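You operate a simulated robot arm through the tools that you are given. There is no shell and no other tool.

You are at the controls of a simulated robot arm. One attempt, no reset.

TASK
Brush off the crooked chalk line, then chalk the purple panel's two seam lines.
Fine: a finger's width inside the edge across from the tab and the edge along the table's rim; sandbag stays; tools back. Set down upright: purple lint brush, pink chalk marker.

Only the result counts: the job must be done as asked and must still hold three seconds after the hand-in. Knocking over, shifting, dropping, spilling or breaking anything else fails it.

THE ROBOT
A 7-joint arm with a three-finger gripper, fixed in place. Base frame: the origin is on the floor under the middle of its stand, x ahead of it, y to its left, z up. Units: m, rad, N and s.
It reaches about 0.977 m from its shoulder. Its first joint turns from -2.897 to 2.897 rad. Payload 2.69 kg.
The tool frame sits at the grasp point between the pads (the TCP): z along the fingers, y along the line on which they close. The tips reach 0.029 m beyond it. The gripper opens to 0.12 m; its body begins 0.078 m behind the TCP.
Orientation is that of the tool frame in the base frame, as [roll, pitch, yaw] about the fixed x, y, z axes, in that order (R = Rz(yaw) Ry(pitch) Rx(roll)). With the fingers straight down and closing along the base's y, the tool's x points along the base's -x, its y along +y and its z along -z.

THE INTERFACE
- The arm moves only by the tool servo_tool. Its argument "plan" is text: rows parted by semicolons, each of 6 numbers parted by spaces: the shift along the tool's x, y, z in units of 20 mm (1.0 is 20 mm), then the turn, a rotation vector about the tool's x, y, z in units of 5 degrees (1.0 is 5 degrees). In form: x y z wx wy wz; .... A call has 1 to 20 rows; each row shifts and turns the commanded pose from where the row before left it, along the tool's axes as they then stand. "fingers" is the finger opening in m, from 0 to 0.12, set as the call begins (left out, the last holds). A call with a number of a shift or a turn outside -1 to 1 is refused whole. Rows are played at 5 a second. More than 0.05 m and 0.15 rad between two rows, or a gripper value outside its range, and nothing of the call is played. A pose out of reach is approached as far as the arm can. The call stops where the force on the tool passes 40 N (or 10 N more than at its start, if that is more) or the arm is blocked; 0.2 s more then pass. The fingers move at their own pace (about 0.1362 m/s each) and stop on an object; they squeeze with about 27 N. The grip force told is the motor's: it shows also when the fingers shut on nothing. Time passes only in rows, and 0.2 s behind the last, so rows that do not move let the fingers close. It gives the time, the measured TCP pose, the force on the tool (base axes), the opening and the grip force at its end, in the units of the frame above (readings bear some noise), with the torque about the TCP (base axes, N m) and any sound that the robot's microphone picked up, and new pictures: "show" is both (left out), scene, wrist or none.
- Cameras (640 x 400 px; columns grow to the right, rows downward): "scene" is fixed at [0.4166, -0.6486, 1.5184]; the picture's right is [0.80, 0.60, 0.00], its down [0.54, -0.73, -0.42] and it looks along [-0.25, 0.34, -0.91] (base axes); focal length 239 px, centre (320, 200). "wrist" rides on the gripper at [0.063, 0, -0.104] in the tool frame; the picture's right is [0.01, 1.00, 0.00], its down [-0.83, 0.00, -0.56] and it looks along [-0.56, 0.00, 0.83] (tool axes); focal length 275 px, centre (320, 200). There is no depth. A picture from a camera that has moved, and an enlarged one, comes with that camera's place and axes in the base frame and with its lens. The place of the scene camera against the robot may be out by one fixed shift of up to 0.025 m in any direction.
- slide_trunk(by): moves the trunk up (or, below 0, down) by that many m; the arm rides with it, the base frame stays. It gives what a move gives, with no picture.
- close_up(camera, box): a new picture of the part [left, top, right, bottom] of that camera's present view, enlarged. It takes no simulated time.
- hand_in(): hands the job in; it is judged then, once.

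Places have to be worked out from the pictures, the camera data and where the tool is seen. Open the gripper and draw the arm clear of the work before you hand the job in, unless the task says otherwise.

The tools are called after ">>>" as a command line: name --argument value ..., lists and objects as JSON in quotes. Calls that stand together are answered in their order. servo_tool: Moves the arm, as the interface text tells. Its arguments: {"type":"object","properties":{"plan":{"type":"string"},"fingers":{"type":"number"},"show":{"type":"string","enum":["both","scene","wrist","none"]}},"required":["plan"]} The other tools are called the same way: slide_trunk (by) moves the trunk up or down; close_up (camera, box) takes an enlarged picture of a part of a camera's view; hand_in () hands the job in.

At the start:

```text
time_s: 0.0
ee_pos: [0.1234, -0.4581, 1.1519]
tool_rot: [3.141, 0.0, 3.14]
contact_force: [0.3, 0.7, -0.1]
moment: [-0.01, -0.02, -0.02]
finger_gap: 0.1199
grasp_force: 0.2
trunk travel left (down, up): [-0.375, 0.211]
```

scene: 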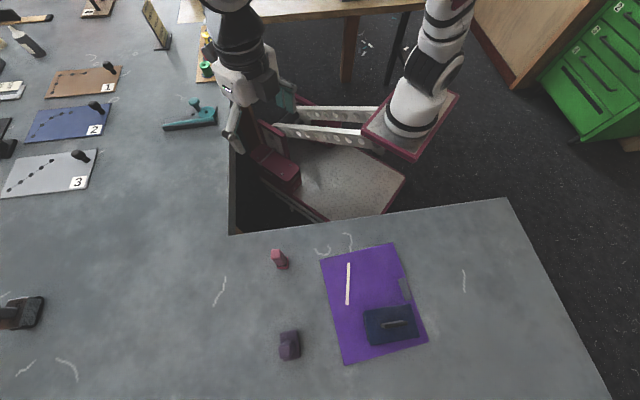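
wrist: 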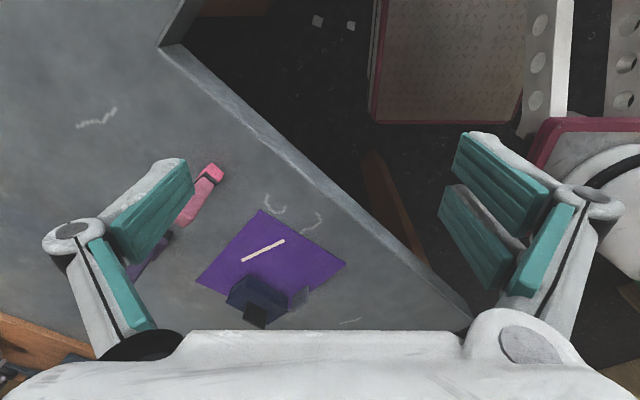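

I'll begin by looking closely at the work area and the example panels before moving anything.

>>> close_up --camera "scene" --box '[250, 220, 450, 380]'

>>> close_up --camera "scene" --box '[0, 40, 220, 200]'

>>> close_up --camera "wrist" --box '[100, 120, 400, 340]'

```text
2.50 times, centred on (350, 300) of scene
camera zoom: at [0.4166, -0.6486, 1.5184], right [0.8, 0.6, 0.0], down [0.54, -0.73, -0.42], along [-0.25, 0.34, -0.91], focal length 597 px, centre (245, -50)
```

zoom: 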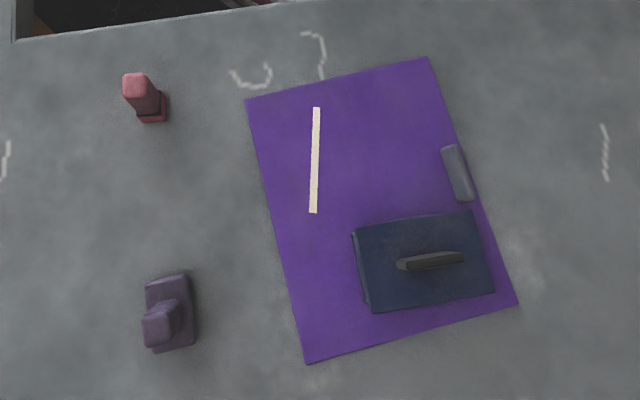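

```text
2.50 times, centred on (110, 120) of scene
camera zoom: at [0.4166, -0.6486, 1.5184], right [0.8, 0.6, 0.0], down [0.54, -0.73, -0.42], along [-0.25, 0.34, -0.91], focal length 597 px, centre (845, 400)
```

zoom: 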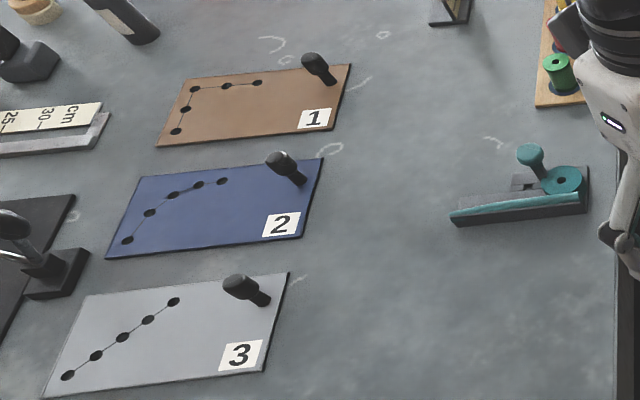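

```text
1.82 times, centred on (250, 230) of wrist
camera zoom: at [0.0591, -0.4565, 1.2569], right [-0.01, 1.0, 0.0], down [0.83, 0.0, 0.56], along [0.56, 0.0, -0.83], focal length 500 px, centre (447, 146)
```

zoom: 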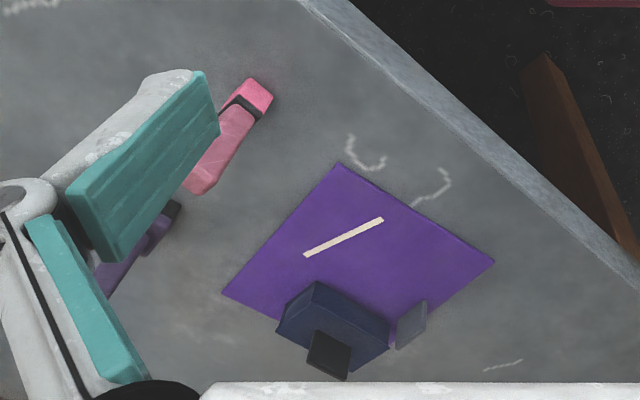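

The scene view puts the panel at about x 0.34–0.53, y -0.40–-0.72, with the table top near z 0.87. The tab is on the right-hand edge, and the panel's upper edge runs along the table's rim. I'll raise the arm and turn it so the wrist camera looks squarely along the panel.

>>> servo_tool --plan "-0.875 0.567 -0.82 0 0 0; -0.875 0.567 -0.82 0 0 0; -0.875 0.567 -0.82 0 0 0; -0.875 0.567 -0.82 0 0 0; -0.875 0.567 -0.82 0 0 0; -0.875 0.567 -0.82 0 0 0; 0 0 0 0 0 1; 0 0 0 0 0 1; 0 0 0 0 0 1; 0 0 0 0 0 1; 0 0 0 0 0 1; 0 0 0 0 0 1; 0 0 0 0 0 1; 0 0 0 0 0 1; 0 0 0 0 0 0" --fingers 0.12

```text
time_s: 3.2
ee_pos: [0.228, -0.3892, 1.2506]
tool_rot: [3.141, 0.001, 2.444]
contact_force: [-0.5, 0.6, -1.0]
moment: [0.05, -0.01, -0.01]
finger_gap: 0.12
grasp_force: 0.0
trunk travel left (down, up): [-0.375, 0.211]
camera wrist: at [0.1789, -0.3478, 1.3555], right [0.64, 0.77, 0.0], down [0.64, -0.53, 0.56], along [0.43, -0.36, -0.83], focal length 275 px, centre (320, 200)
```

scene: 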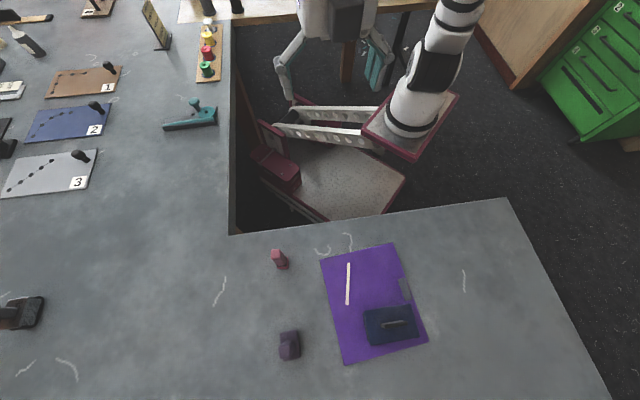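
wrist: 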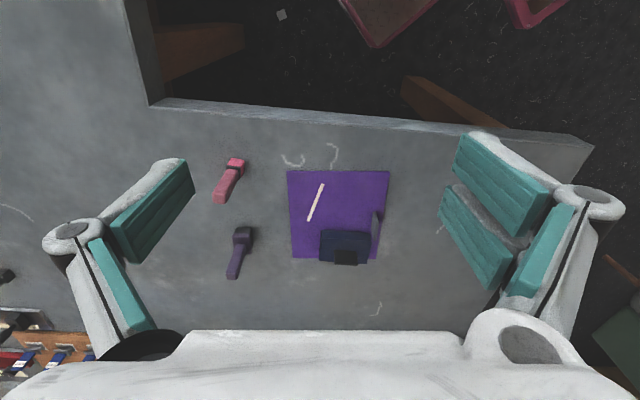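

>>> close_up --camera "wrist" --box '[200, 130, 410, 290]'

>>> close_up --camera "wrist" --box '[200, 140, 280, 290]'

>>> close_up --camera "scene" --box '[260, 240, 310, 370]'

```text
2.50 times, centred on (305, 210) of wrist
camera zoom: at [0.1789, -0.3478, 1.3555], right [0.64, 0.77, 0.0], down [0.64, -0.53, 0.56], along [0.43, -0.36, -0.83], focal length 688 px, centre (358, 175)
```

zoom: 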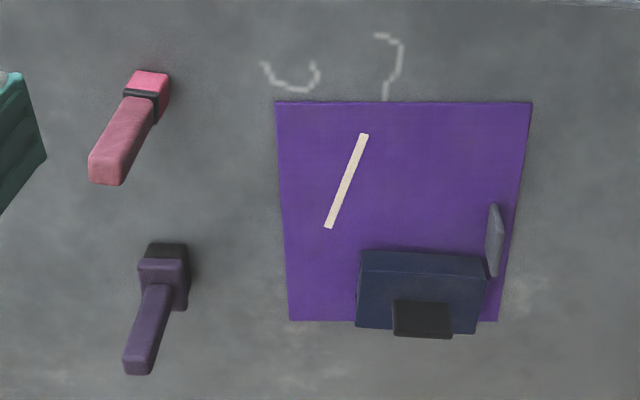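

```text
2.67 times, centred on (240, 215) of wrist
camera zoom: at [0.1789, -0.3478, 1.3555], right [0.64, 0.77, 0.0], down [0.64, -0.53, 0.56], along [0.43, -0.36, -0.83], focal length 734 px, centre (533, 160)
```

zoom: 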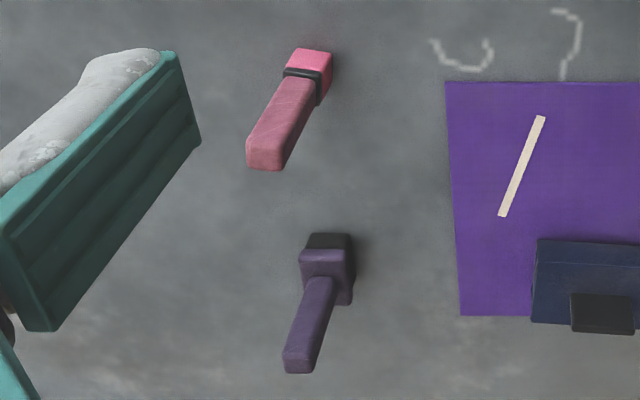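

```text
3.08 times, centred on (285, 305) of scene
camera zoom: at [0.4166, -0.6486, 1.5184], right [0.8, 0.6, 0.0], down [0.54, -0.73, -0.42], along [-0.25, 0.34, -0.91], focal length 735 px, centre (428, -123)
```

zoom: 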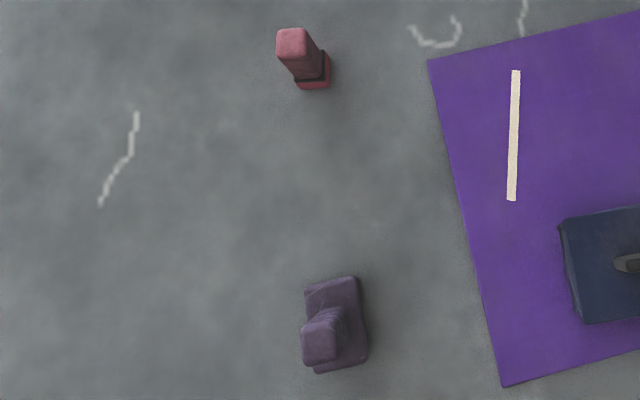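

The wrist view shows a brush with its head down and a tall handle at about (0.40, -0.756). The marker stands at about (0.25, -0.62), and the panel is aligned with the tool's present yaw. I'll hover over the brush and inspect it.

>>> servo_tool --plan "-0.9145 -0.4315 0.3 0 0 0; -0.9145 -0.4315 0.3 0 0 0; -0.9145 -0.4315 0.3 0 0 0; -0.9145 -0.4315 0.3 0 0 0; -0.9145 -0.4315 0.3 0 0 0; -0.9145 -0.4315 0.3 0 0 0; -0.9145 -0.4315 0.3 0 0 0; -0.9145 -0.4315 0.3 0 0 0; -0.9145 -0.4315 0.3 0 0 0; -0.9145 -0.4315 0.3 0 0 0; -0.9145 -0.4315 0.3 0 0 0; -0.9145 -0.4315 0.3 0 0 0; -0.9145 -0.4315 0.3 0 0 0; -0.9145 -0.4315 0.3 0 0 0; -0.9145 -0.4315 0.3 0 0 0; -0.9145 -0.4315 0.3 0 0 0; -0.9145 -0.4315 0.3 0 0 0; -0.9145 -0.4315 0.3 0 0 0; -0.9145 -0.4315 0.3 0 0 0; -0.9145 -0.4315 0.3 0 0 0"

```text
time_s: 7.4
ee_pos: [0.3754, -0.6771, 1.1334]
tool_rot: [3.14, -0.001, 2.442]
contact_force: [0.1, 0.3, -0.2]
moment: [0.0, 0.02, 0.03]
finger_gap: 0.12
grasp_force: 0.0
out of reach, approached as far as the arm can: row 16, 17, 18, 19, 20
trunk travel left (down, up): [-0.375, 0.211]
camera wrist: at [0.3263, -0.6357, 1.2393], right [0.64, 0.77, 0.0], down [0.64, -0.53, 0.56], along [0.43, -0.36, -0.83], focal length 275 px, centre (320, 200)
```

scene: 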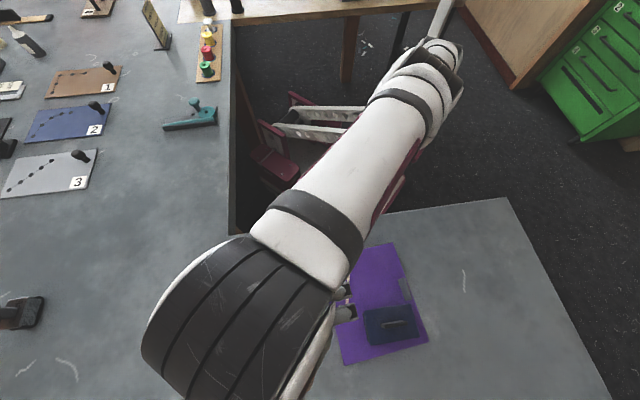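
wrist: 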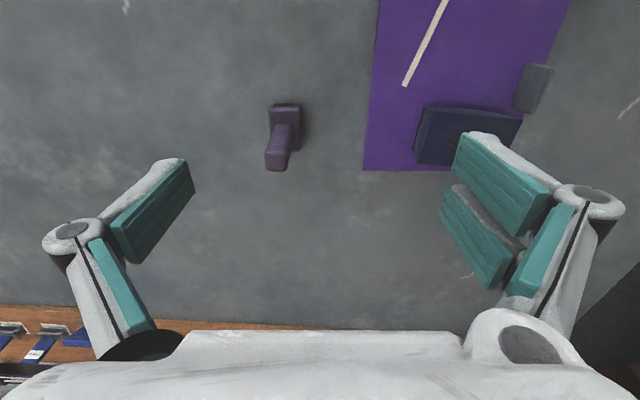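

With the tool vertical, the arm ran out of reach at radius of about 0.77. I'll back off, then lower the trunk so a tilted tool can reach the far edge.

>>> servo_tool --plan "0.9 0.3 -0.2 0 0 0; 0.9 0.3 -0.2 0 0 0; 0.9 0.3 -0.2 0 0 0; 0.9 0.3 -0.2 0 0 0; 0.9 0.3 -0.2 0 0 0; 0.9 0.3 -0.2 0 0 0; 0.9 0.3 -0.2 0 0 0; 0.9 0.3 -0.2 0 0 0; 0.9 0.3 -0.2 0 0 0; 0.9 0.3 -0.2 0 0 0" --show "none"

```text
time_s: 9.6
ee_pos: [0.2751, -0.5163, 1.1729]
tool_rot: [-3.139, 0.0, 2.444]
contact_force: [0.5, 0.4, -0.2]
moment: [0.02, 0.03, -0.03]
finger_gap: 0.1202
grasp_force: 0.1
trunk travel left (down, up): [-0.375, 0.211]
```

The command resumed from the pose the arm actually reached, which is good. I'm lowering the trunk by 0.13 m; the TCP will end near z 1.04, clear of everything below.

>>> slide_trunk --by -0.13

```text
time_s: 11.2
ee_pos: [0.2734, -0.5153, 1.0469]
tool_rot: [-3.141, -0.001, 2.444]
contact_force: [-0.1, 0.0, -0.6]
moment: [0.0, 0.0, 0.01]
finger_gap: 0.1201
grasp_force: 0.1
trunk travel left (down, up): [-0.245, 0.341]
```

I'm moving to a viewpoint at z 1.10 from which the brush is near the centre of the wrist image.

>>> servo_tool --plan "-0.92 -0.366 -0.44 0 0 0; -0.92 -0.366 -0.44 0 0 0; -0.92 -0.366 -0.44 0 0 0; -0.92 -0.366 -0.44 0 0 0; -0.92 -0.366 -0.44 0 0 0; -0.92 -0.366 -0.44 0 0 0; 0 0 0 0 0 0" --show "wrist"

>>> close_up --camera "wrist" --box '[190, 60, 510, 260]'

```text
time_s: 12.8
ee_pos: [0.3295, -0.6184, 1.0984]
tool_rot: [-3.141, 0.0, 2.444]
contact_force: [0.5, 0.4, -0.1]
moment: [-0.01, -0.01, 0.0]
finger_gap: 0.1201
grasp_force: 0.0
trunk travel left (down, up): [-0.245, 0.341]
camera wrist: at [0.2811, -0.5782, 1.2032], right [0.64, 0.77, 0.0], down [0.64, -0.53, 0.56], along [0.43, -0.36, -0.83], focal length 275 px, centre (320, 200)
```

wrist: 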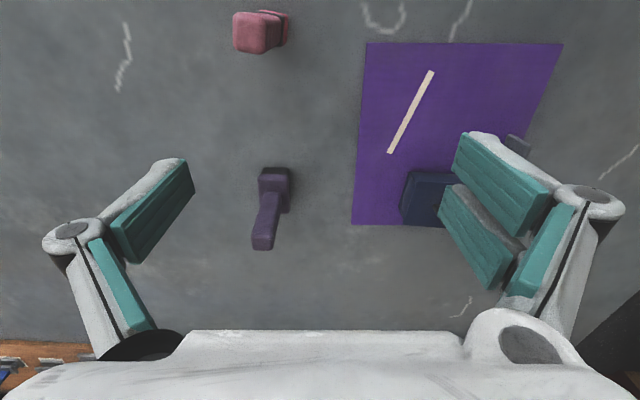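

```text
2.00 times, centred on (350, 160) of wrist
camera zoom: at [0.2811, -0.5782, 1.2032], right [0.64, 0.77, 0.0], down [0.64, -0.53, 0.56], along [0.43, -0.36, -0.83], focal length 551 px, centre (260, 280)
```

zoom: 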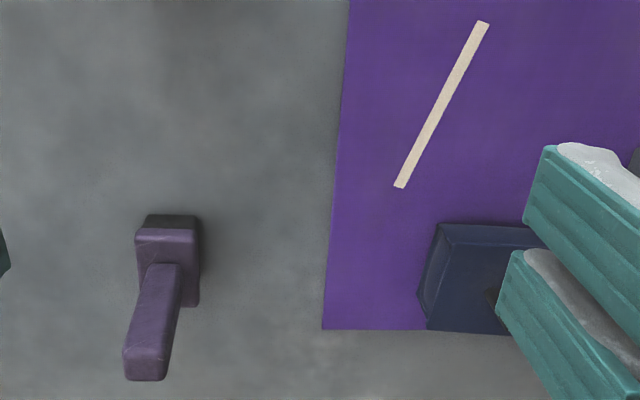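

>>> close_up --camera "wrist" --box '[225, 150, 325, 260]'

>>> close_up --camera "wrist" --box '[210, 0, 310, 65]'

>>> close_up --camera "wrist" --box '[340, 30, 480, 240]'

```text
3.64 times, centred on (275, 205) of wrist
camera zoom: at [0.2811, -0.5782, 1.2032], right [0.64, 0.77, 0.0], down [0.64, -0.53, 0.56], along [0.43, -0.36, -0.83], focal length 1001 px, centre (484, 182)
```

zoom: 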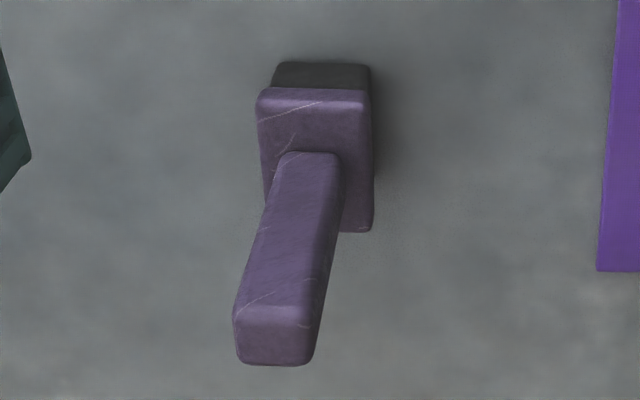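

```text
6.15 times, centred on (260, 32) of wrist
camera zoom: at [0.2811, -0.5782, 1.2032], right [0.64, 0.77, 0.0], down [0.64, -0.53, 0.56], along [0.43, -0.36, -0.83], focal length 1694 px, centre (689, 1231)
```

zoom: 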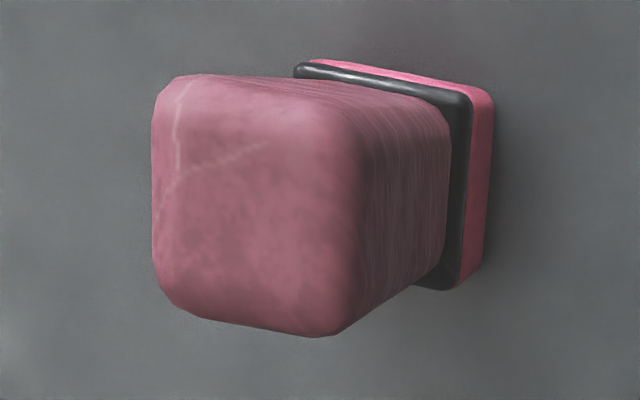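

```text
1.90 times, centred on (410, 135) of wrist
camera zoom: at [0.2811, -0.5782, 1.2032], right [0.64, 0.77, 0.0], down [0.64, -0.53, 0.56], along [0.43, -0.36, -0.83], focal length 524 px, centre (149, 324)
```

zoom: 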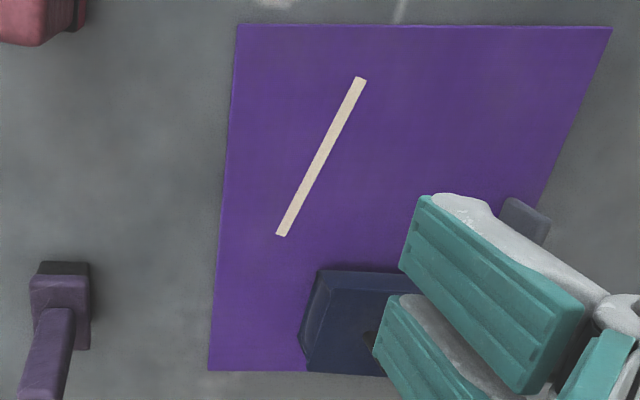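

The brush handle is about 2 cm square and centred near (0.394, -0.750), with its top near z 0.985 and its head long along my forward axis. I'm tilting the gripper 25° outward for reach and hovering above the handle.

>>> servo_tool --plan "0 0 0 0 -1 0; 0 0 0 0 -1 0; 0 0 0 0 -1 0; 0 0 0 0 -1 0; 0 0 0 0 -1 0; -0.878 -0.494 0.762 0 0 0; -0.878 -0.494 0.762 0 0 0; -0.878 -0.494 0.762 0 0 0; -0.878 -0.494 0.762 0 0 0; -0.878 -0.494 0.762 0 0 0; -0.878 -0.494 0.762 0 0 0; 0 0 0 0 0 0"

```text
time_s: 15.4
ee_pos: [0.3939, -0.736, 1.0527]
tool_rot: [-3.14, 0.437, 2.443]
contact_force: [0.0, -0.2, 0.9]
moment: [0.02, -0.01, -0.01]
finger_gap: 0.1197
grasp_force: 0.0
out of reach, approached as far as the arm can: row 11
trunk travel left (down, up): [-0.245, 0.341]
camera wrist: at [0.316, -0.6699, 1.1217], right [0.64, 0.77, 0.0], down [0.4, -0.33, 0.85], along [0.66, -0.55, -0.52], focal length 275 px, centre (320, 200)
```

scene: 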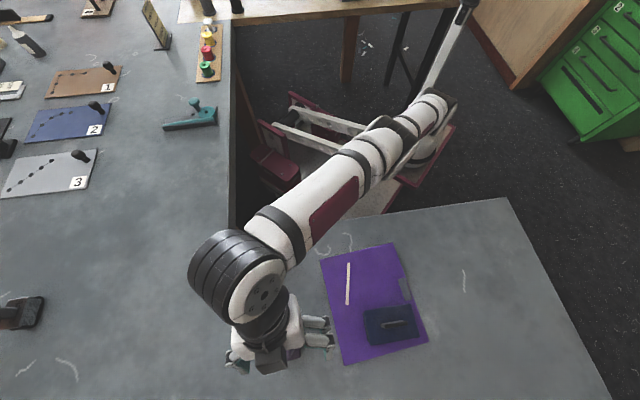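
wrist: 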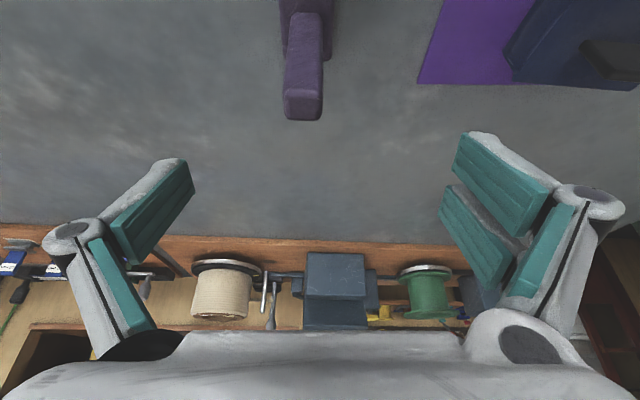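

The arm stopped about 1.5 cm short of the target, so the shoulder isn't directly above the stand's centre. I'm zooming in on the arm's mount to find where the shoulder is.

>>> close_up --camera "scene" --box '[240, 0, 500, 200]'

>>> close_up --camera "wrist" --box '[200, 0, 440, 150]'

```text
2.00 times, centred on (370, 100) of scene
camera zoom: at [0.4166, -0.6486, 1.5184], right [0.8, 0.6, 0.0], down [0.54, -0.73, -0.42], along [-0.25, 0.34, -0.91], focal length 478 px, centre (220, 400)
```

zoom: 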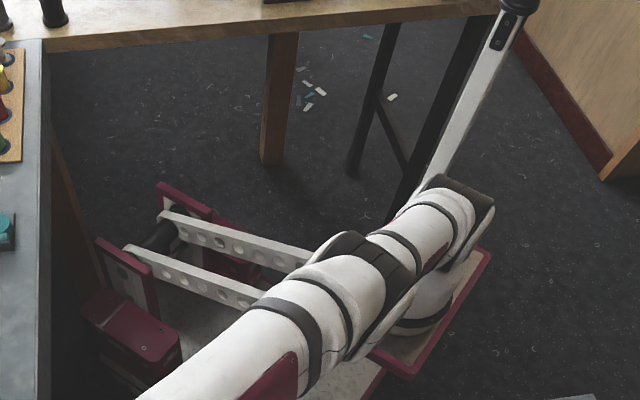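

```text
2.67 times, centred on (320, 75) of wrist
camera zoom: at [0.316, -0.6699, 1.1217], right [0.64, 0.77, 0.0], down [0.4, -0.33, 0.85], along [0.66, -0.55, -0.52], focal length 734 px, centre (320, 533)
```

zoom: 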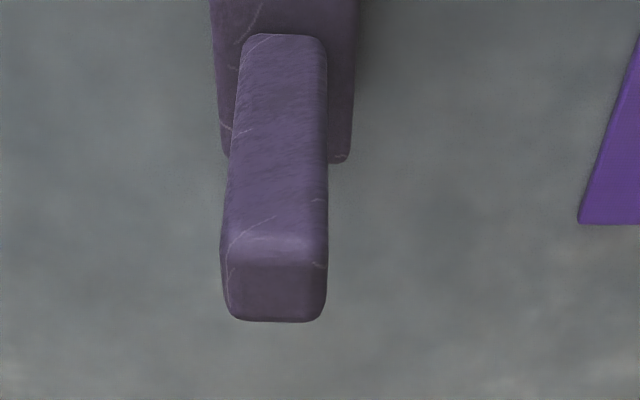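

The shoulder appears to be near (0.34, 0.02), and at the present trunk height it sits well below the wrist. I'll raise the trunk to gain reach; moving upward is safe.

>>> slide_trunk --by 0.25

```text
time_s: 18.0
ee_pos: [0.3259, -0.7354, 1.3012]
tool_rot: [-3.14, 0.437, 2.446]
contact_force: [0.3, 0.2, 0.4]
moment: [-0.01, 0.0, 0.0]
finger_gap: 0.1199
grasp_force: 0.0
trunk travel left (down, up): [-0.495, 0.091]
```

The lift swings on an arc, so x shifted as well. I'm reducing the tilt to 15° and coming down to hover over the brush handle.

>>> servo_tool --plan "0 0 0 0 1 0; 0 0 0 0 1 0; 0.02 0.1164 0.92 0 0 0; 0.02 0.1164 0.92 0 0 0; 0.02 0.1164 0.92 0 0 0; 0.02 0.1164 0.92 0 0 0; 0.02 0.1164 0.92 0 0 0; 0.02 0.1164 0.92 0 0 0; 0.02 0.1164 0.92 0 0 0; 0.02 0.1164 0.92 0 0 0; 0.02 0.1164 0.92 0 0 0; 0.02 0.1164 0.92 0 0 0; 0.02 0.1164 0.92 0 0 0; 0.02 0.1164 0.92 0 0 0; 0.02 0.1164 0.92 0 0 0; 0.02 0.1164 0.92 0 0 0; 0 0 0 0 0 0"

```text
time_s: 21.6
ee_pos: [0.3955, -0.7205, 1.041]
tool_rot: [3.141, 0.263, 2.443]
contact_force: [0.0, -0.2, -1.3]
moment: [0.03, -0.03, 0.0]
finger_gap: 0.12
grasp_force: 0.1
out of reach, approached as far as the arm can: row 1, 2
trunk travel left (down, up): [-0.495, 0.091]
camera wrist: at [0.327, -0.6635, 1.1263], right [0.64, 0.77, 0.0], down [0.51, -0.42, 0.75], along [0.58, -0.48, -0.66], focal length 275 px, centre (320, 200)
```

scene: 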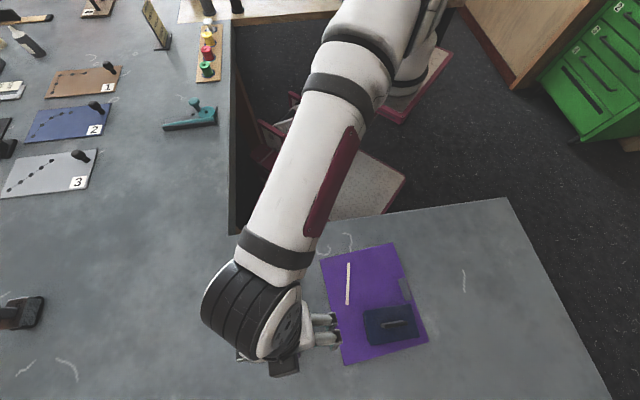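
wrist: 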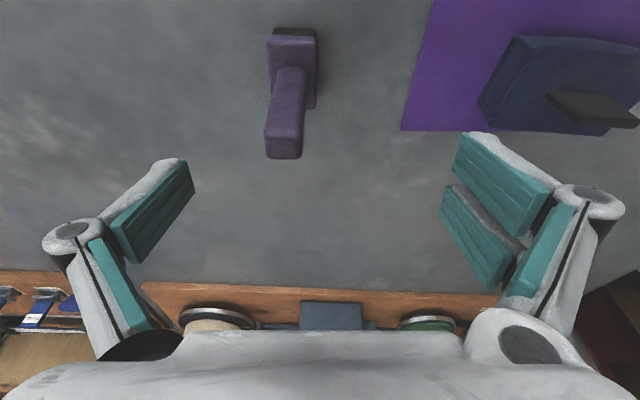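

>>> close_up --camera "wrist" --box '[220, 10, 380, 180]'

```text
2.35 times, centred on (300, 95) of wrist
camera zoom: at [0.327, -0.6635, 1.1263], right [0.64, 0.77, 0.0], down [0.51, -0.42, 0.75], along [0.58, -0.48, -0.66], focal length 648 px, centre (367, 447)
```

zoom: 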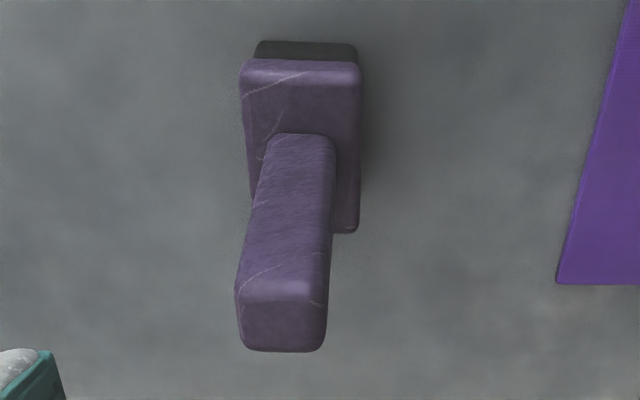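

Handle centre is now estimated at (0.396, -0.751) with its top near z 0.986. I'm aligning over it and descending so the pads straddle the handle above the head.

>>> servo_tool --plan "-0.483 -0.578 0.13 0 0 0; -0.483 -0.578 0.13 0 0 0; 0.197 0 0.734 0 0 0; 0.197 0 0.734 0 0 0; 0.197 0 0.734 0 0 0; 0.197 0 0.734 0 0 0; 0.197 0 0.734 0 0 0; 0 0 0 0 0 0"

```text
time_s: 23.4
ee_pos: [0.3951, -0.7528, 0.964]
tool_rot: [-3.141, 0.263, 2.443]
contact_force: [0.6, -0.1, 0.2]
moment: [0.01, -0.02, 0.01]
finger_gap: 0.12
grasp_force: 0.1
trunk travel left (down, up): [-0.495, 0.091]
camera wrist: at [0.3267, -0.6944, 1.0493], right [0.64, 0.77, 0.0], down [0.51, -0.42, 0.75], along [0.58, -0.48, -0.66], focal length 275 px, centre (320, 200)
```

scene: 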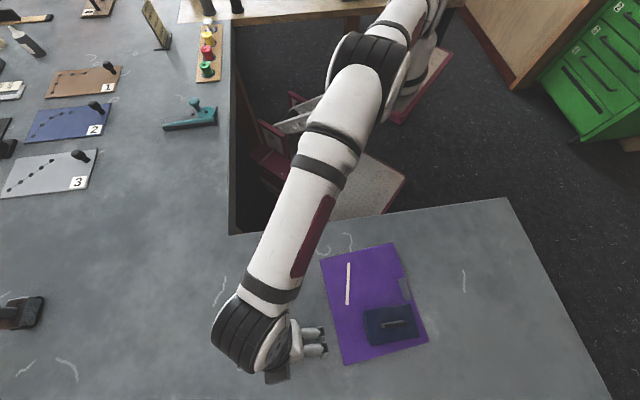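
wrist: 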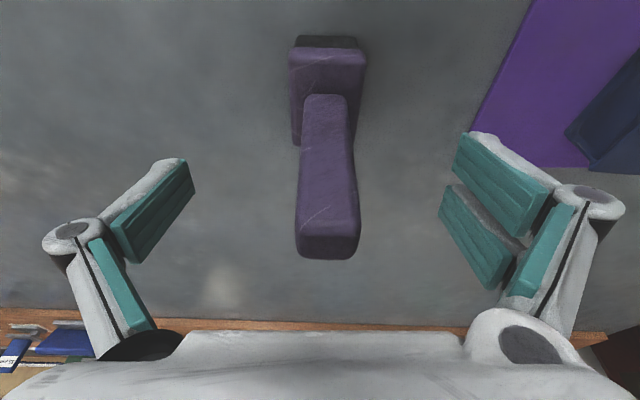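

The handle sits between the fingers, about 3 mm to the right of centre. I'll nudge over by that amount and then close.

>>> servo_tool --plan "0 0.15 0 0 0 0; 0 0 0 0 0 0" --show "none"

>>> servo_tool --plan "0 0 0 0 0 0; 0 0 0 0 0 0; 0 0 0 0 0 0; 0 0 0 0 0 0; 0 0 0 0 0 0" --fingers 0

```text
time_s: 24.0
ee_pos: [0.3977, -0.7488, 0.9646]
tool_rot: [-3.139, 0.264, 2.445]
contact_force: [-0.4, -0.2, 0.4]
moment: [-0.01, 0.01, -0.01]
finger_gap: 0.1197
grasp_force: 0.0
trunk travel left (down, up): [-0.495, 0.091]
```

```text
time_s: 25.2
ee_pos: [0.3972, -0.7487, 0.9655]
tool_rot: [-3.139, 0.263, 2.444]
contact_force: [-0.2, -0.3, 2.0]
moment: [0.06, 0.01, -0.02]
finger_gap: 0.0216
grasp_force: 26.7
trunk travel left (down, up): [-0.495, 0.091]
camera wrist: at [0.3288, -0.6921, 1.0502], right [0.64, 0.77, 0.0], down [0.51, -0.42, 0.75], along [0.58, -0.48, -0.66], focal length 275 px, centre (320, 200)
```

scene: 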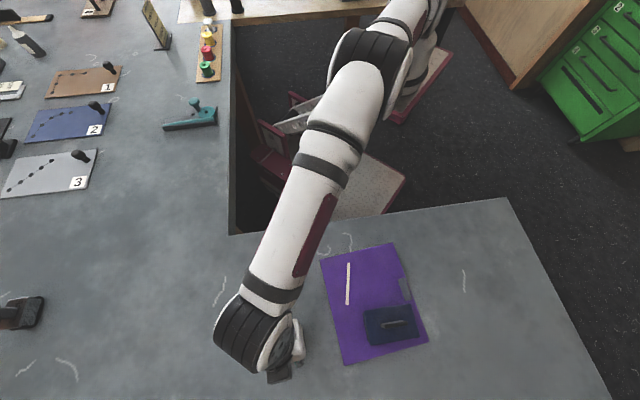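
wrist: 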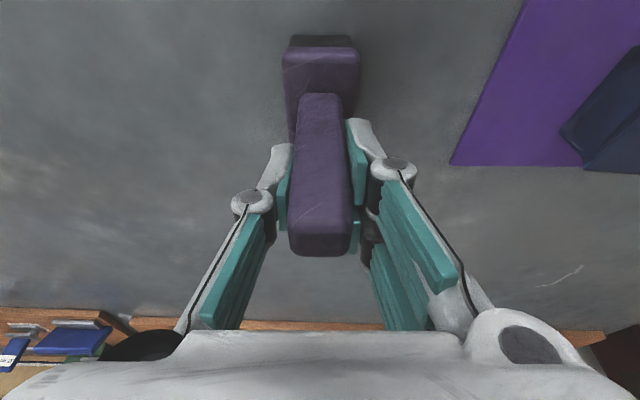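

The brush is gripped (gap 21.6 mm, grip force 26.7 N) at TCP (0.397, -0.749, 0.9655); I'll use this as its return pose. I'm lifting it straight up and checking.

>>> servo_tool --plan "-0.2385 0 -0.885 0 0 0; -0.2385 0 -0.885 0 0 0; -0.2385 0 -0.885 0 0 0; 0 0 0 0 0 0"

>>> close_up --camera "wrist" --box '[220, 20, 420, 270]'

```text
time_s: 26.2
ee_pos: [0.3959, -0.7493, 1.0205]
tool_rot: [-3.139, 0.263, 2.442]
contact_force: [-0.2, 0.5, -1.6]
moment: [-0.02, -0.01, 0.01]
finger_gap: 0.0216
grasp_force: 27.3
trunk travel left (down, up): [-0.495, 0.091]
camera wrist: at [0.3281, -0.6924, 1.1054], right [0.64, 0.77, 0.0], down [0.51, -0.42, 0.75], along [0.58, -0.48, -0.66], focal length 275 px, centre (320, 200)
```

scene: 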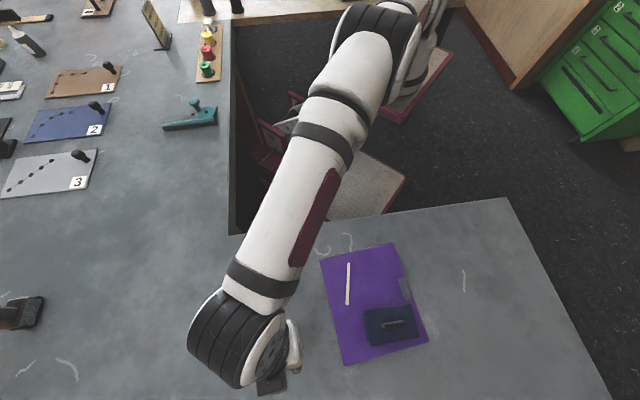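
wrist: 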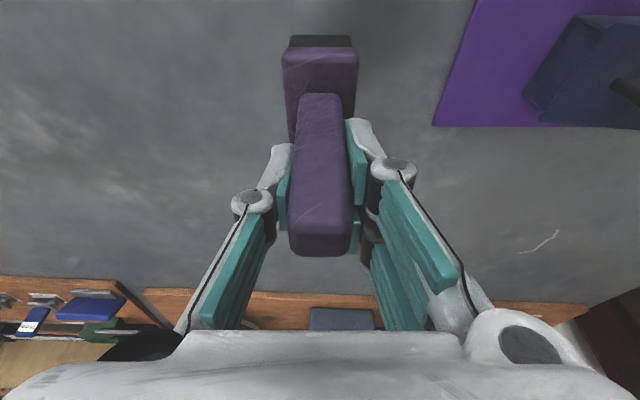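

```text
1.60 times, centred on (320, 145) of wrist
camera zoom: at [0.3281, -0.6924, 1.1054], right [0.64, 0.77, 0.0], down [0.51, -0.42, 0.75], along [0.58, -0.48, -0.66], focal length 440 px, centre (320, 288)
```

zoom: 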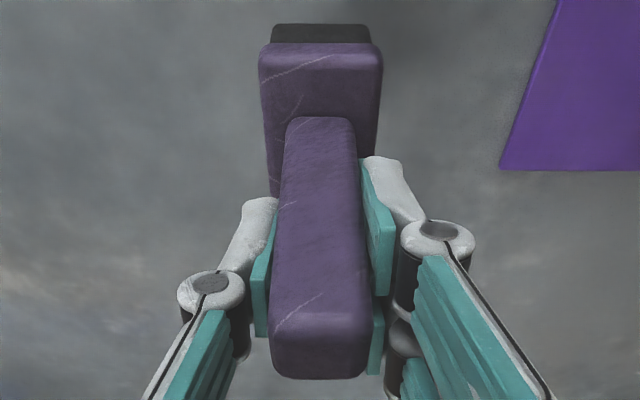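

The brush is held firmly and its image position relative to the gripper hasn't changed. Next I'm carrying it above the start of the crooked line.

>>> servo_tool --plan "0.7276 0.891 -0.196 0 0 0; 0.7276 0.891 -0.196 0 0 0; 0.7276 0.891 -0.196 0 0 0; 0.7276 0.891 -0.196 0 0 0; 0.7276 0.891 -0.196 0 0 0; 0.7276 0.891 -0.196 0 0 0; 0.7276 0.891 -0.196 0 0 0; 0.7276 0.891 -0.196 0 0 0; 0.7276 0.891 -0.196 0 0 0; 0.7276 0.891 -0.196 0 0 0; 0 0 0 0 0 0"

>>> close_up --camera "scene" --box '[230, 220, 450, 380]'

```text
time_s: 28.6
ee_pos: [0.3963, -0.5158, 1.0171]
tool_rot: [-3.14, 0.262, 2.444]
contact_force: [0.5, -0.2, -1.5]
moment: [0.01, 0.0, -0.01]
finger_gap: 0.0214
grasp_force: 27.6
trunk travel left (down, up): [-0.495, 0.091]
camera wrist: at [0.3271, -0.4586, 1.1032], right [0.64, 0.77, 0.0], down [0.51, -0.42, 0.75], along [0.58, -0.48, -0.66], focal length 275 px, centre (320, 200)
```

scene: 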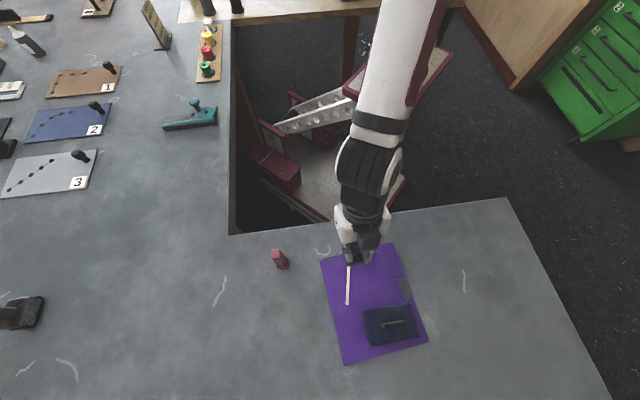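
wrist: 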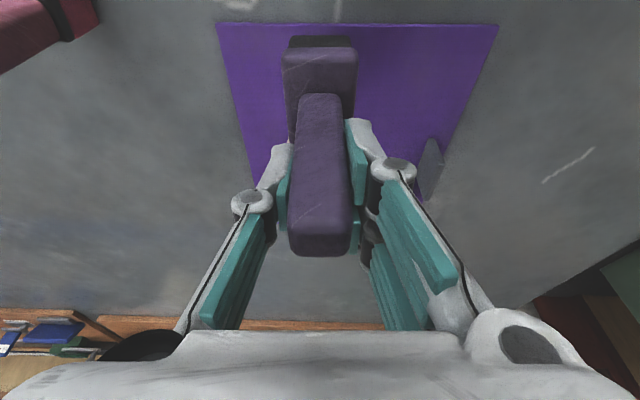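

```text
2.50 times, centred on (340, 300) of scene
camera zoom: at [0.4166, -0.6486, 1.5184], right [0.8, 0.6, 0.0], down [0.54, -0.73, -0.42], along [-0.25, 0.34, -0.91], focal length 597 px, centre (270, -50)
```

zoom: 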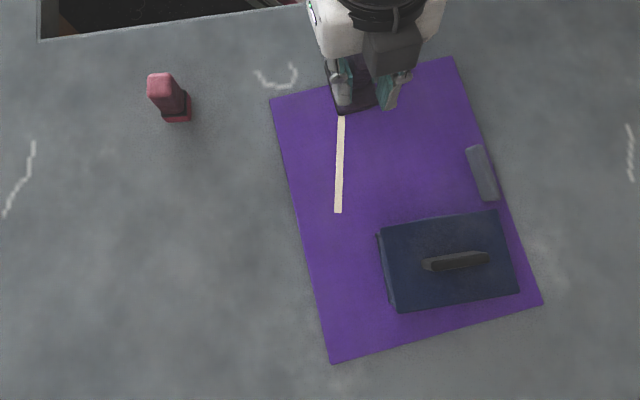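

The brush is over the start of the crooked line. The panel corners in this view agree with my estimates, with the table near z 0.88. I'm lowering to a few millimetres above the expected contact height.

>>> servo_tool --plan "0.195 0 0.724 0 0 0; 0.195 0 0.724 0 0 0; 0.195 0 0.724 0 0 0; 0 0 0 0 0 0" --show "none"

```text
time_s: 29.6
ee_pos: [0.3959, -0.5136, 0.9747]
tool_rot: [-3.141, 0.262, 2.444]
contact_force: [0.0, -0.5, -1.4]
moment: [-0.03, -0.02, -0.03]
finger_gap: 0.0215
grasp_force: 26.6
trunk travel left (down, up): [-0.495, 0.091]
```

>>> servo_tool --plan "0.026 0 0.0966 0 0 0; 0.026 0 0.0966 0 0 0; 0 0 0 0 0 0" --show "none"

```text
time_s: 30.4
ee_pos: [0.3964, -0.5161, 0.9698]
tool_rot: [-3.139, 0.264, 2.444]
contact_force: [-0.7, 0.5, -1.5]
moment: [0.0, -0.03, -0.01]
finger_gap: 0.0215
grasp_force: 27.4
trunk travel left (down, up): [-0.495, 0.091]
```

>>> servo_tool --plan "0.013 0 0.0483 0 0 0; 0.013 0 0.0483 0 0 0; 0 0 0 0 0 0" --show "none"

```text
time_s: 31.2
ee_pos: [0.3958, -0.5153, 0.9688]
tool_rot: [-3.137, 0.265, 2.445]
contact_force: [-0.8, 2.6, 20.5]
moment: [0.26, 0.26, -0.02]
finger_gap: 0.0214
grasp_force: 26.5
trunk travel left (down, up): [-0.495, 0.091]
```

Contact has been made, with about 22 N up from a final 2 mm step. I'll ease off about 1 mm to keep the brushing pressure gentle.

>>> servo_tool --plan "-0.013 0 -0.0483 0 0 0; 0 0 0 0 0 0" --show "none"

```text
time_s: 31.8
ee_pos: [0.3948, -0.5167, 0.9703]
tool_rot: [-3.141, 0.265, 2.446]
contact_force: [1.2, 0.8, 18.1]
moment: [-0.04, -0.02, -0.06]
finger_gap: 0.0212
grasp_force: 26.4
trunk travel left (down, up): [-0.495, 0.091]
```

>>> servo_tool --plan "-0.013 0 -0.0483 0 0 0; 0 0 0 0 0 0" --show "none"

```text
time_s: 32.4
ee_pos: [0.3958, -0.5162, 0.9696]
tool_rot: [-3.14, 0.262, 2.443]
contact_force: [1.1, -3.5, 6.7]
moment: [-0.34, -0.19, 0.01]
finger_gap: 0.0214
grasp_force: 27.2
trunk travel left (down, up): [-0.495, 0.091]
```

Contact is now gentle at about 8 N. I'm sweeping along the crooked line to its lower end.

>>> servo_tool --plan "-0.614 -0.209 0.1654 0 0 0; -0.614 -0.209 0.1654 0 0 0; -0.614 -0.209 0.1654 0 0 0; -0.614 -0.209 0.1654 0 0 0; -0.614 -0.209 0.1654 0 0 0; -0.614 -0.209 0.1654 0 0 0; -0.614 -0.209 0.1654 0 0 0; -0.614 -0.209 0.1654 0 0 0; 0 0 0 0 0 0"

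>>> close_up --camera "scene" --box '[230, 220, 450, 380]'

```text
time_s: 34.4
ee_pos: [0.4521, -0.6077, 0.9703]
tool_rot: [-3.141, 0.261, 2.444]
contact_force: [-0.1, 0.1, -0.7]
moment: [0.0, 0.02, -0.05]
finger_gap: 0.0214
grasp_force: 27.1
trunk travel left (down, up): [-0.495, 0.091]
camera wrist: at [0.3841, -0.5499, 1.0551], right [0.64, 0.77, 0.0], down [0.51, -0.42, 0.75], along [0.58, -0.48, -0.66], focal length 275 px, centre (320, 200)
```

scene: 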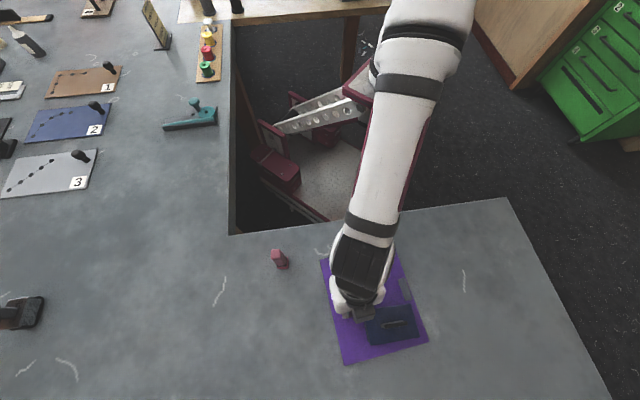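
wrist: 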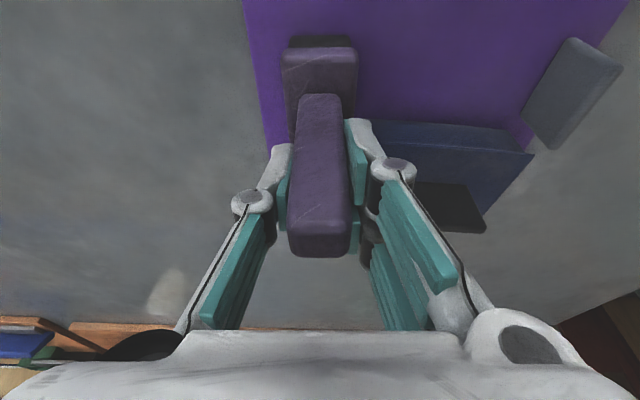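

```text
2.50 times, centred on (340, 300) of scene
camera zoom: at [0.4166, -0.6486, 1.5184], right [0.8, 0.6, 0.0], down [0.54, -0.73, -0.42], along [-0.25, 0.34, -0.91], focal length 597 px, centre (270, -50)
```

zoom: 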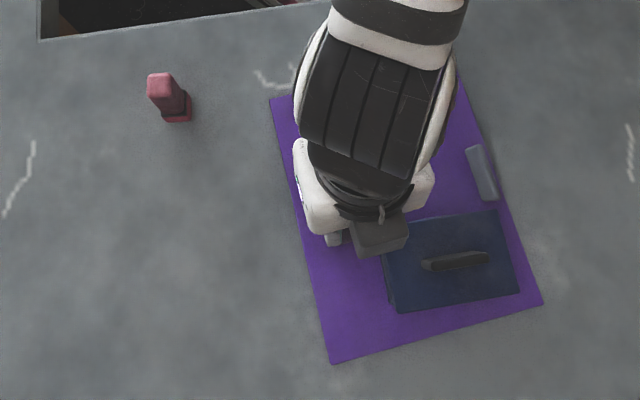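

At the end of the stroke the contact force had faded to almost nothing, so the brush was lifting off. I'll press down 1 mm and check the force before the return stroke.

>>> servo_tool --plan "0.013 0 0.0483 0 0 0; 0 0 0 0 0 0" --show "none"

```text
time_s: 35.0
ee_pos: [0.453, -0.6077, 0.9699]
tool_rot: [-3.14, 0.264, 2.443]
contact_force: [-1.8, 2.8, 8.7]
moment: [0.2, 0.18, -0.01]
finger_gap: 0.0213
grasp_force: 27.4
trunk travel left (down, up): [-0.495, 0.091]
```

About 10 N now. I'm sweeping back along the line with a slight rise so the pressure stays even.

>>> servo_tool --plan "0.613 0.209 -0.1684 0 0 0; 0.613 0.209 -0.1684 0 0 0; 0.613 0.209 -0.1684 0 0 0; 0.613 0.209 -0.1684 0 0 0; 0.613 0.209 -0.1684 0 0 0; 0.613 0.209 -0.1684 0 0 0; 0.613 0.209 -0.1684 0 0 0; 0.613 0.209 -0.1684 0 0 0; 0 0 0 0 0 0"

>>> close_up --camera "scene" --box '[230, 220, 450, 380]'

```text
time_s: 37.0
ee_pos: [0.395, -0.5155, 0.971]
tool_rot: [-3.141, 0.262, 2.443]
contact_force: [0.7, -0.5, -1.0]
moment: [0.03, -0.02, -0.01]
finger_gap: 0.0217
grasp_force: 27.1
trunk travel left (down, up): [-0.495, 0.091]
camera wrist: at [0.3269, -0.4578, 1.0556], right [0.64, 0.77, 0.0], down [0.51, -0.42, 0.75], along [0.58, -0.48, -0.66], focal length 275 px, centre (320, 200)
```

scene: 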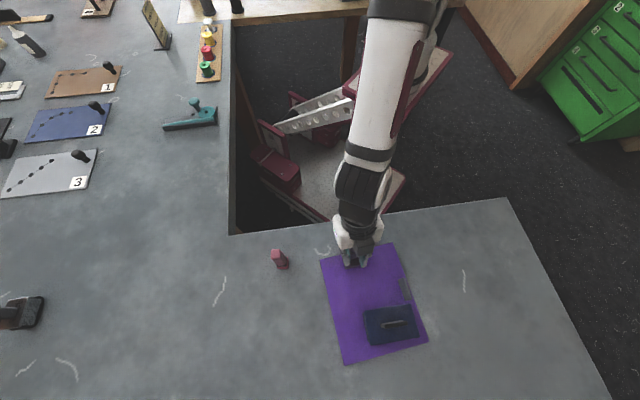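
wrist: 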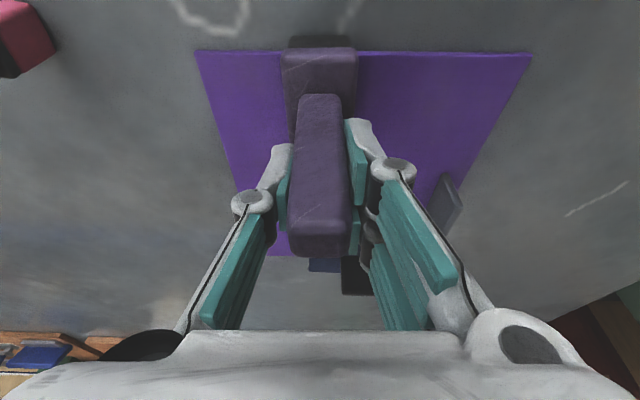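

```text
2.50 times, centred on (340, 300) of scene
camera zoom: at [0.4166, -0.6486, 1.5184], right [0.8, 0.6, 0.0], down [0.54, -0.73, -0.42], along [-0.25, 0.34, -0.91], focal length 597 px, centre (270, -50)
```

zoom: 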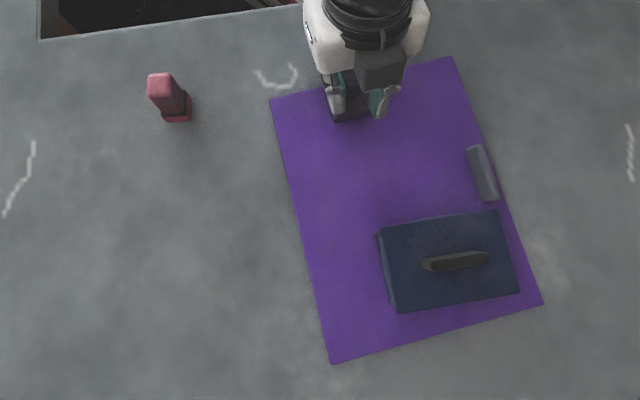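

The crooked line looks gone and the panel corners are where they were. I'm lifting the brush to check the spot underneath it.

>>> servo_tool --plan "-0.2385 0 -0.885 0 0 0; -0.2385 0 -0.885 0 0 0; 0.7 0 -0.19 0 0 0; 0.7 0 -0.19 0 0 0; 0.7 0 -0.19 0 0 0; 0 0 0 0 0 0"

>>> close_up --camera "scene" --box '[300, 230, 440, 370]'

>>> close_up --camera "wrist" --box '[180, 20, 500, 260]'

```text
time_s: 38.4
ee_pos: [0.3633, -0.4858, 1.0065]
tool_rot: [-3.139, 0.262, 2.444]
contact_force: [0.0, 0.3, -0.9]
moment: [0.0, 0.0, -0.02]
finger_gap: 0.0213
grasp_force: 26.8
trunk travel left (down, up): [-0.495, 0.091]
camera wrist: at [0.2934, -0.429, 1.0925], right [0.64, 0.77, 0.0], down [0.51, -0.42, 0.75], along [0.58, -0.48, -0.66], focal length 275 px, centre (320, 200)
```

scene: 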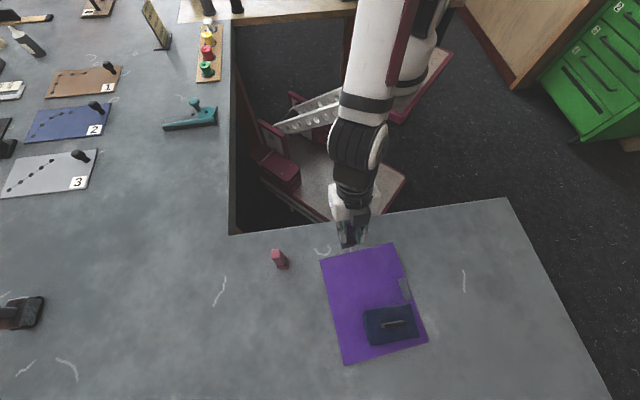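
wrist: 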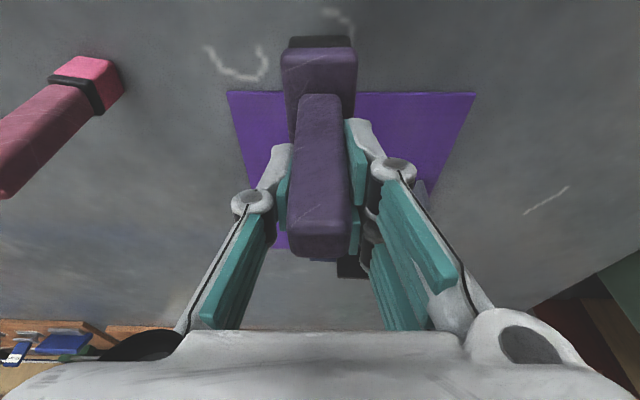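

```text
2.86 times, centred on (370, 300) of scene
camera zoom: at [0.4166, -0.6486, 1.5184], right [0.8, 0.6, 0.0], down [0.54, -0.73, -0.42], along [-0.25, 0.34, -0.91], focal length 682 px, centre (177, -86)
```

zoom: 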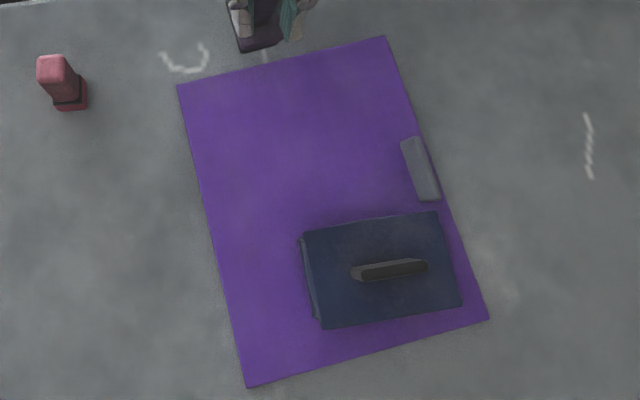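

```text
1.67 times, centred on (340, 140) of wrist
camera zoom: at [0.2934, -0.429, 1.0925], right [0.64, 0.77, 0.0], down [0.51, -0.42, 0.75], along [0.58, -0.48, -0.66], focal length 459 px, centre (287, 300)
```

zoom: 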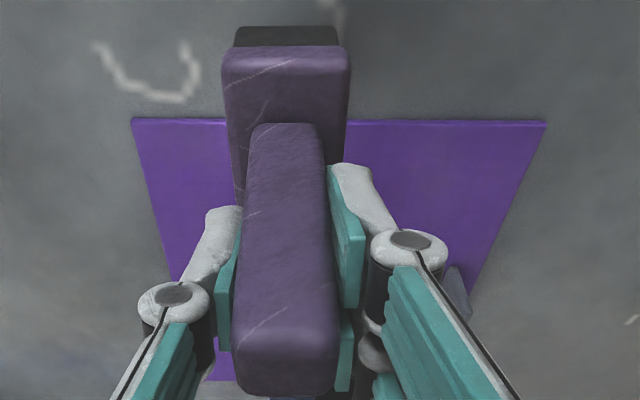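

The panel is clean and the brush is clear of it. I'm carrying the brush back above its original spot.

>>> servo_tool --plan "-0.153 0 -0.567 0 0 0; -0.153 0 -0.567 0 0 0; -0.8555 -0.8168 0.2305 0 0 0; -0.8555 -0.8168 0.2305 0 0 0; -0.8555 -0.8168 0.2305 0 0 0; -0.8555 -0.8168 0.2305 0 0 0; -0.8555 -0.8168 0.2305 0 0 0; -0.8555 -0.8168 0.2305 0 0 0; -0.8555 -0.8168 0.2305 0 0 0; -0.8555 -0.8168 0.2305 0 0 0; -0.8555 -0.8168 0.2305 0 0 0; -0.8555 -0.8168 0.2305 0 0 0; -0.8555 -0.8168 0.2305 0 0 0; 0 0 0 0 0 0; 0 0 0 0 0 0"

```text
time_s: 41.6
ee_pos: [0.3953, -0.75, 1.0294]
tool_rot: [-3.139, 0.262, 2.445]
contact_force: [0.4, 0.1, -0.4]
moment: [0.02, -0.03, -0.01]
finger_gap: 0.0213
grasp_force: 26.9
trunk travel left (down, up): [-0.495, 0.091]
camera wrist: at [0.3268, -0.6936, 1.1147], right [0.64, 0.77, 0.0], down [0.51, -0.42, 0.75], along [0.58, -0.48, -0.66], focal length 275 px, centre (320, 200)
```

scene: 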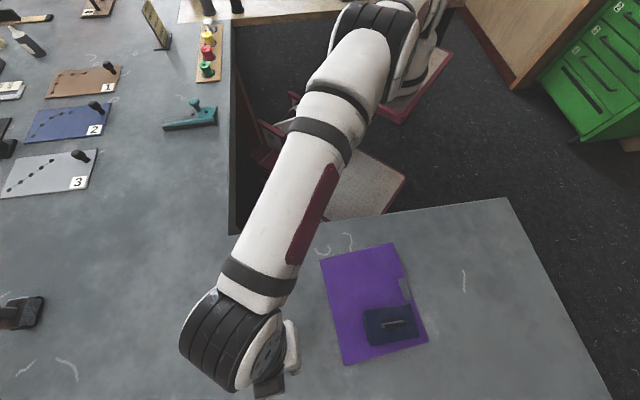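
wrist: 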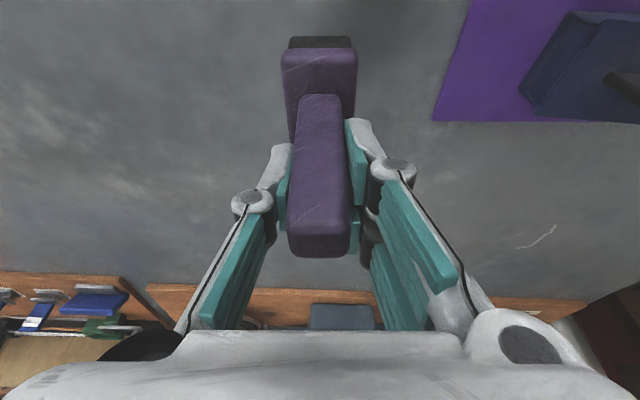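

Above its original spot. I'm lowering to just above the table.

>>> servo_tool --plan "0.195 0 0.724 0 0 0; 0.195 0 0.724 0 0 0; 0.195 0 0.724 0 0 0; 0.195 0 0.724 0 0 0; 0 0 0 0 0 0" --show "none"

>>> servo_tool --plan "0.013 0 0.0483 0 0 0; 0.013 0 0.0483 0 0 0; 0 0 0 0 0 0" --show "none"

```text
time_s: 42.8
ee_pos: [0.3967, -0.749, 0.971]
tool_rot: [-3.14, 0.262, 2.444]
contact_force: [0.4, -0.6, -1.2]
moment: [-0.01, -0.02, -0.01]
finger_gap: 0.0214
grasp_force: 26.8
trunk travel left (down, up): [-0.495, 0.091]
```

```text
time_s: 43.6
ee_pos: [0.3961, -0.75, 0.968]
tool_rot: [-3.141, 0.262, 2.442]
contact_force: [0.3, -0.4, -1.7]
moment: [-0.07, -0.02, 0.03]
finger_gap: 0.0214
grasp_force: 27.0
trunk travel left (down, up): [-0.495, 0.091]
```

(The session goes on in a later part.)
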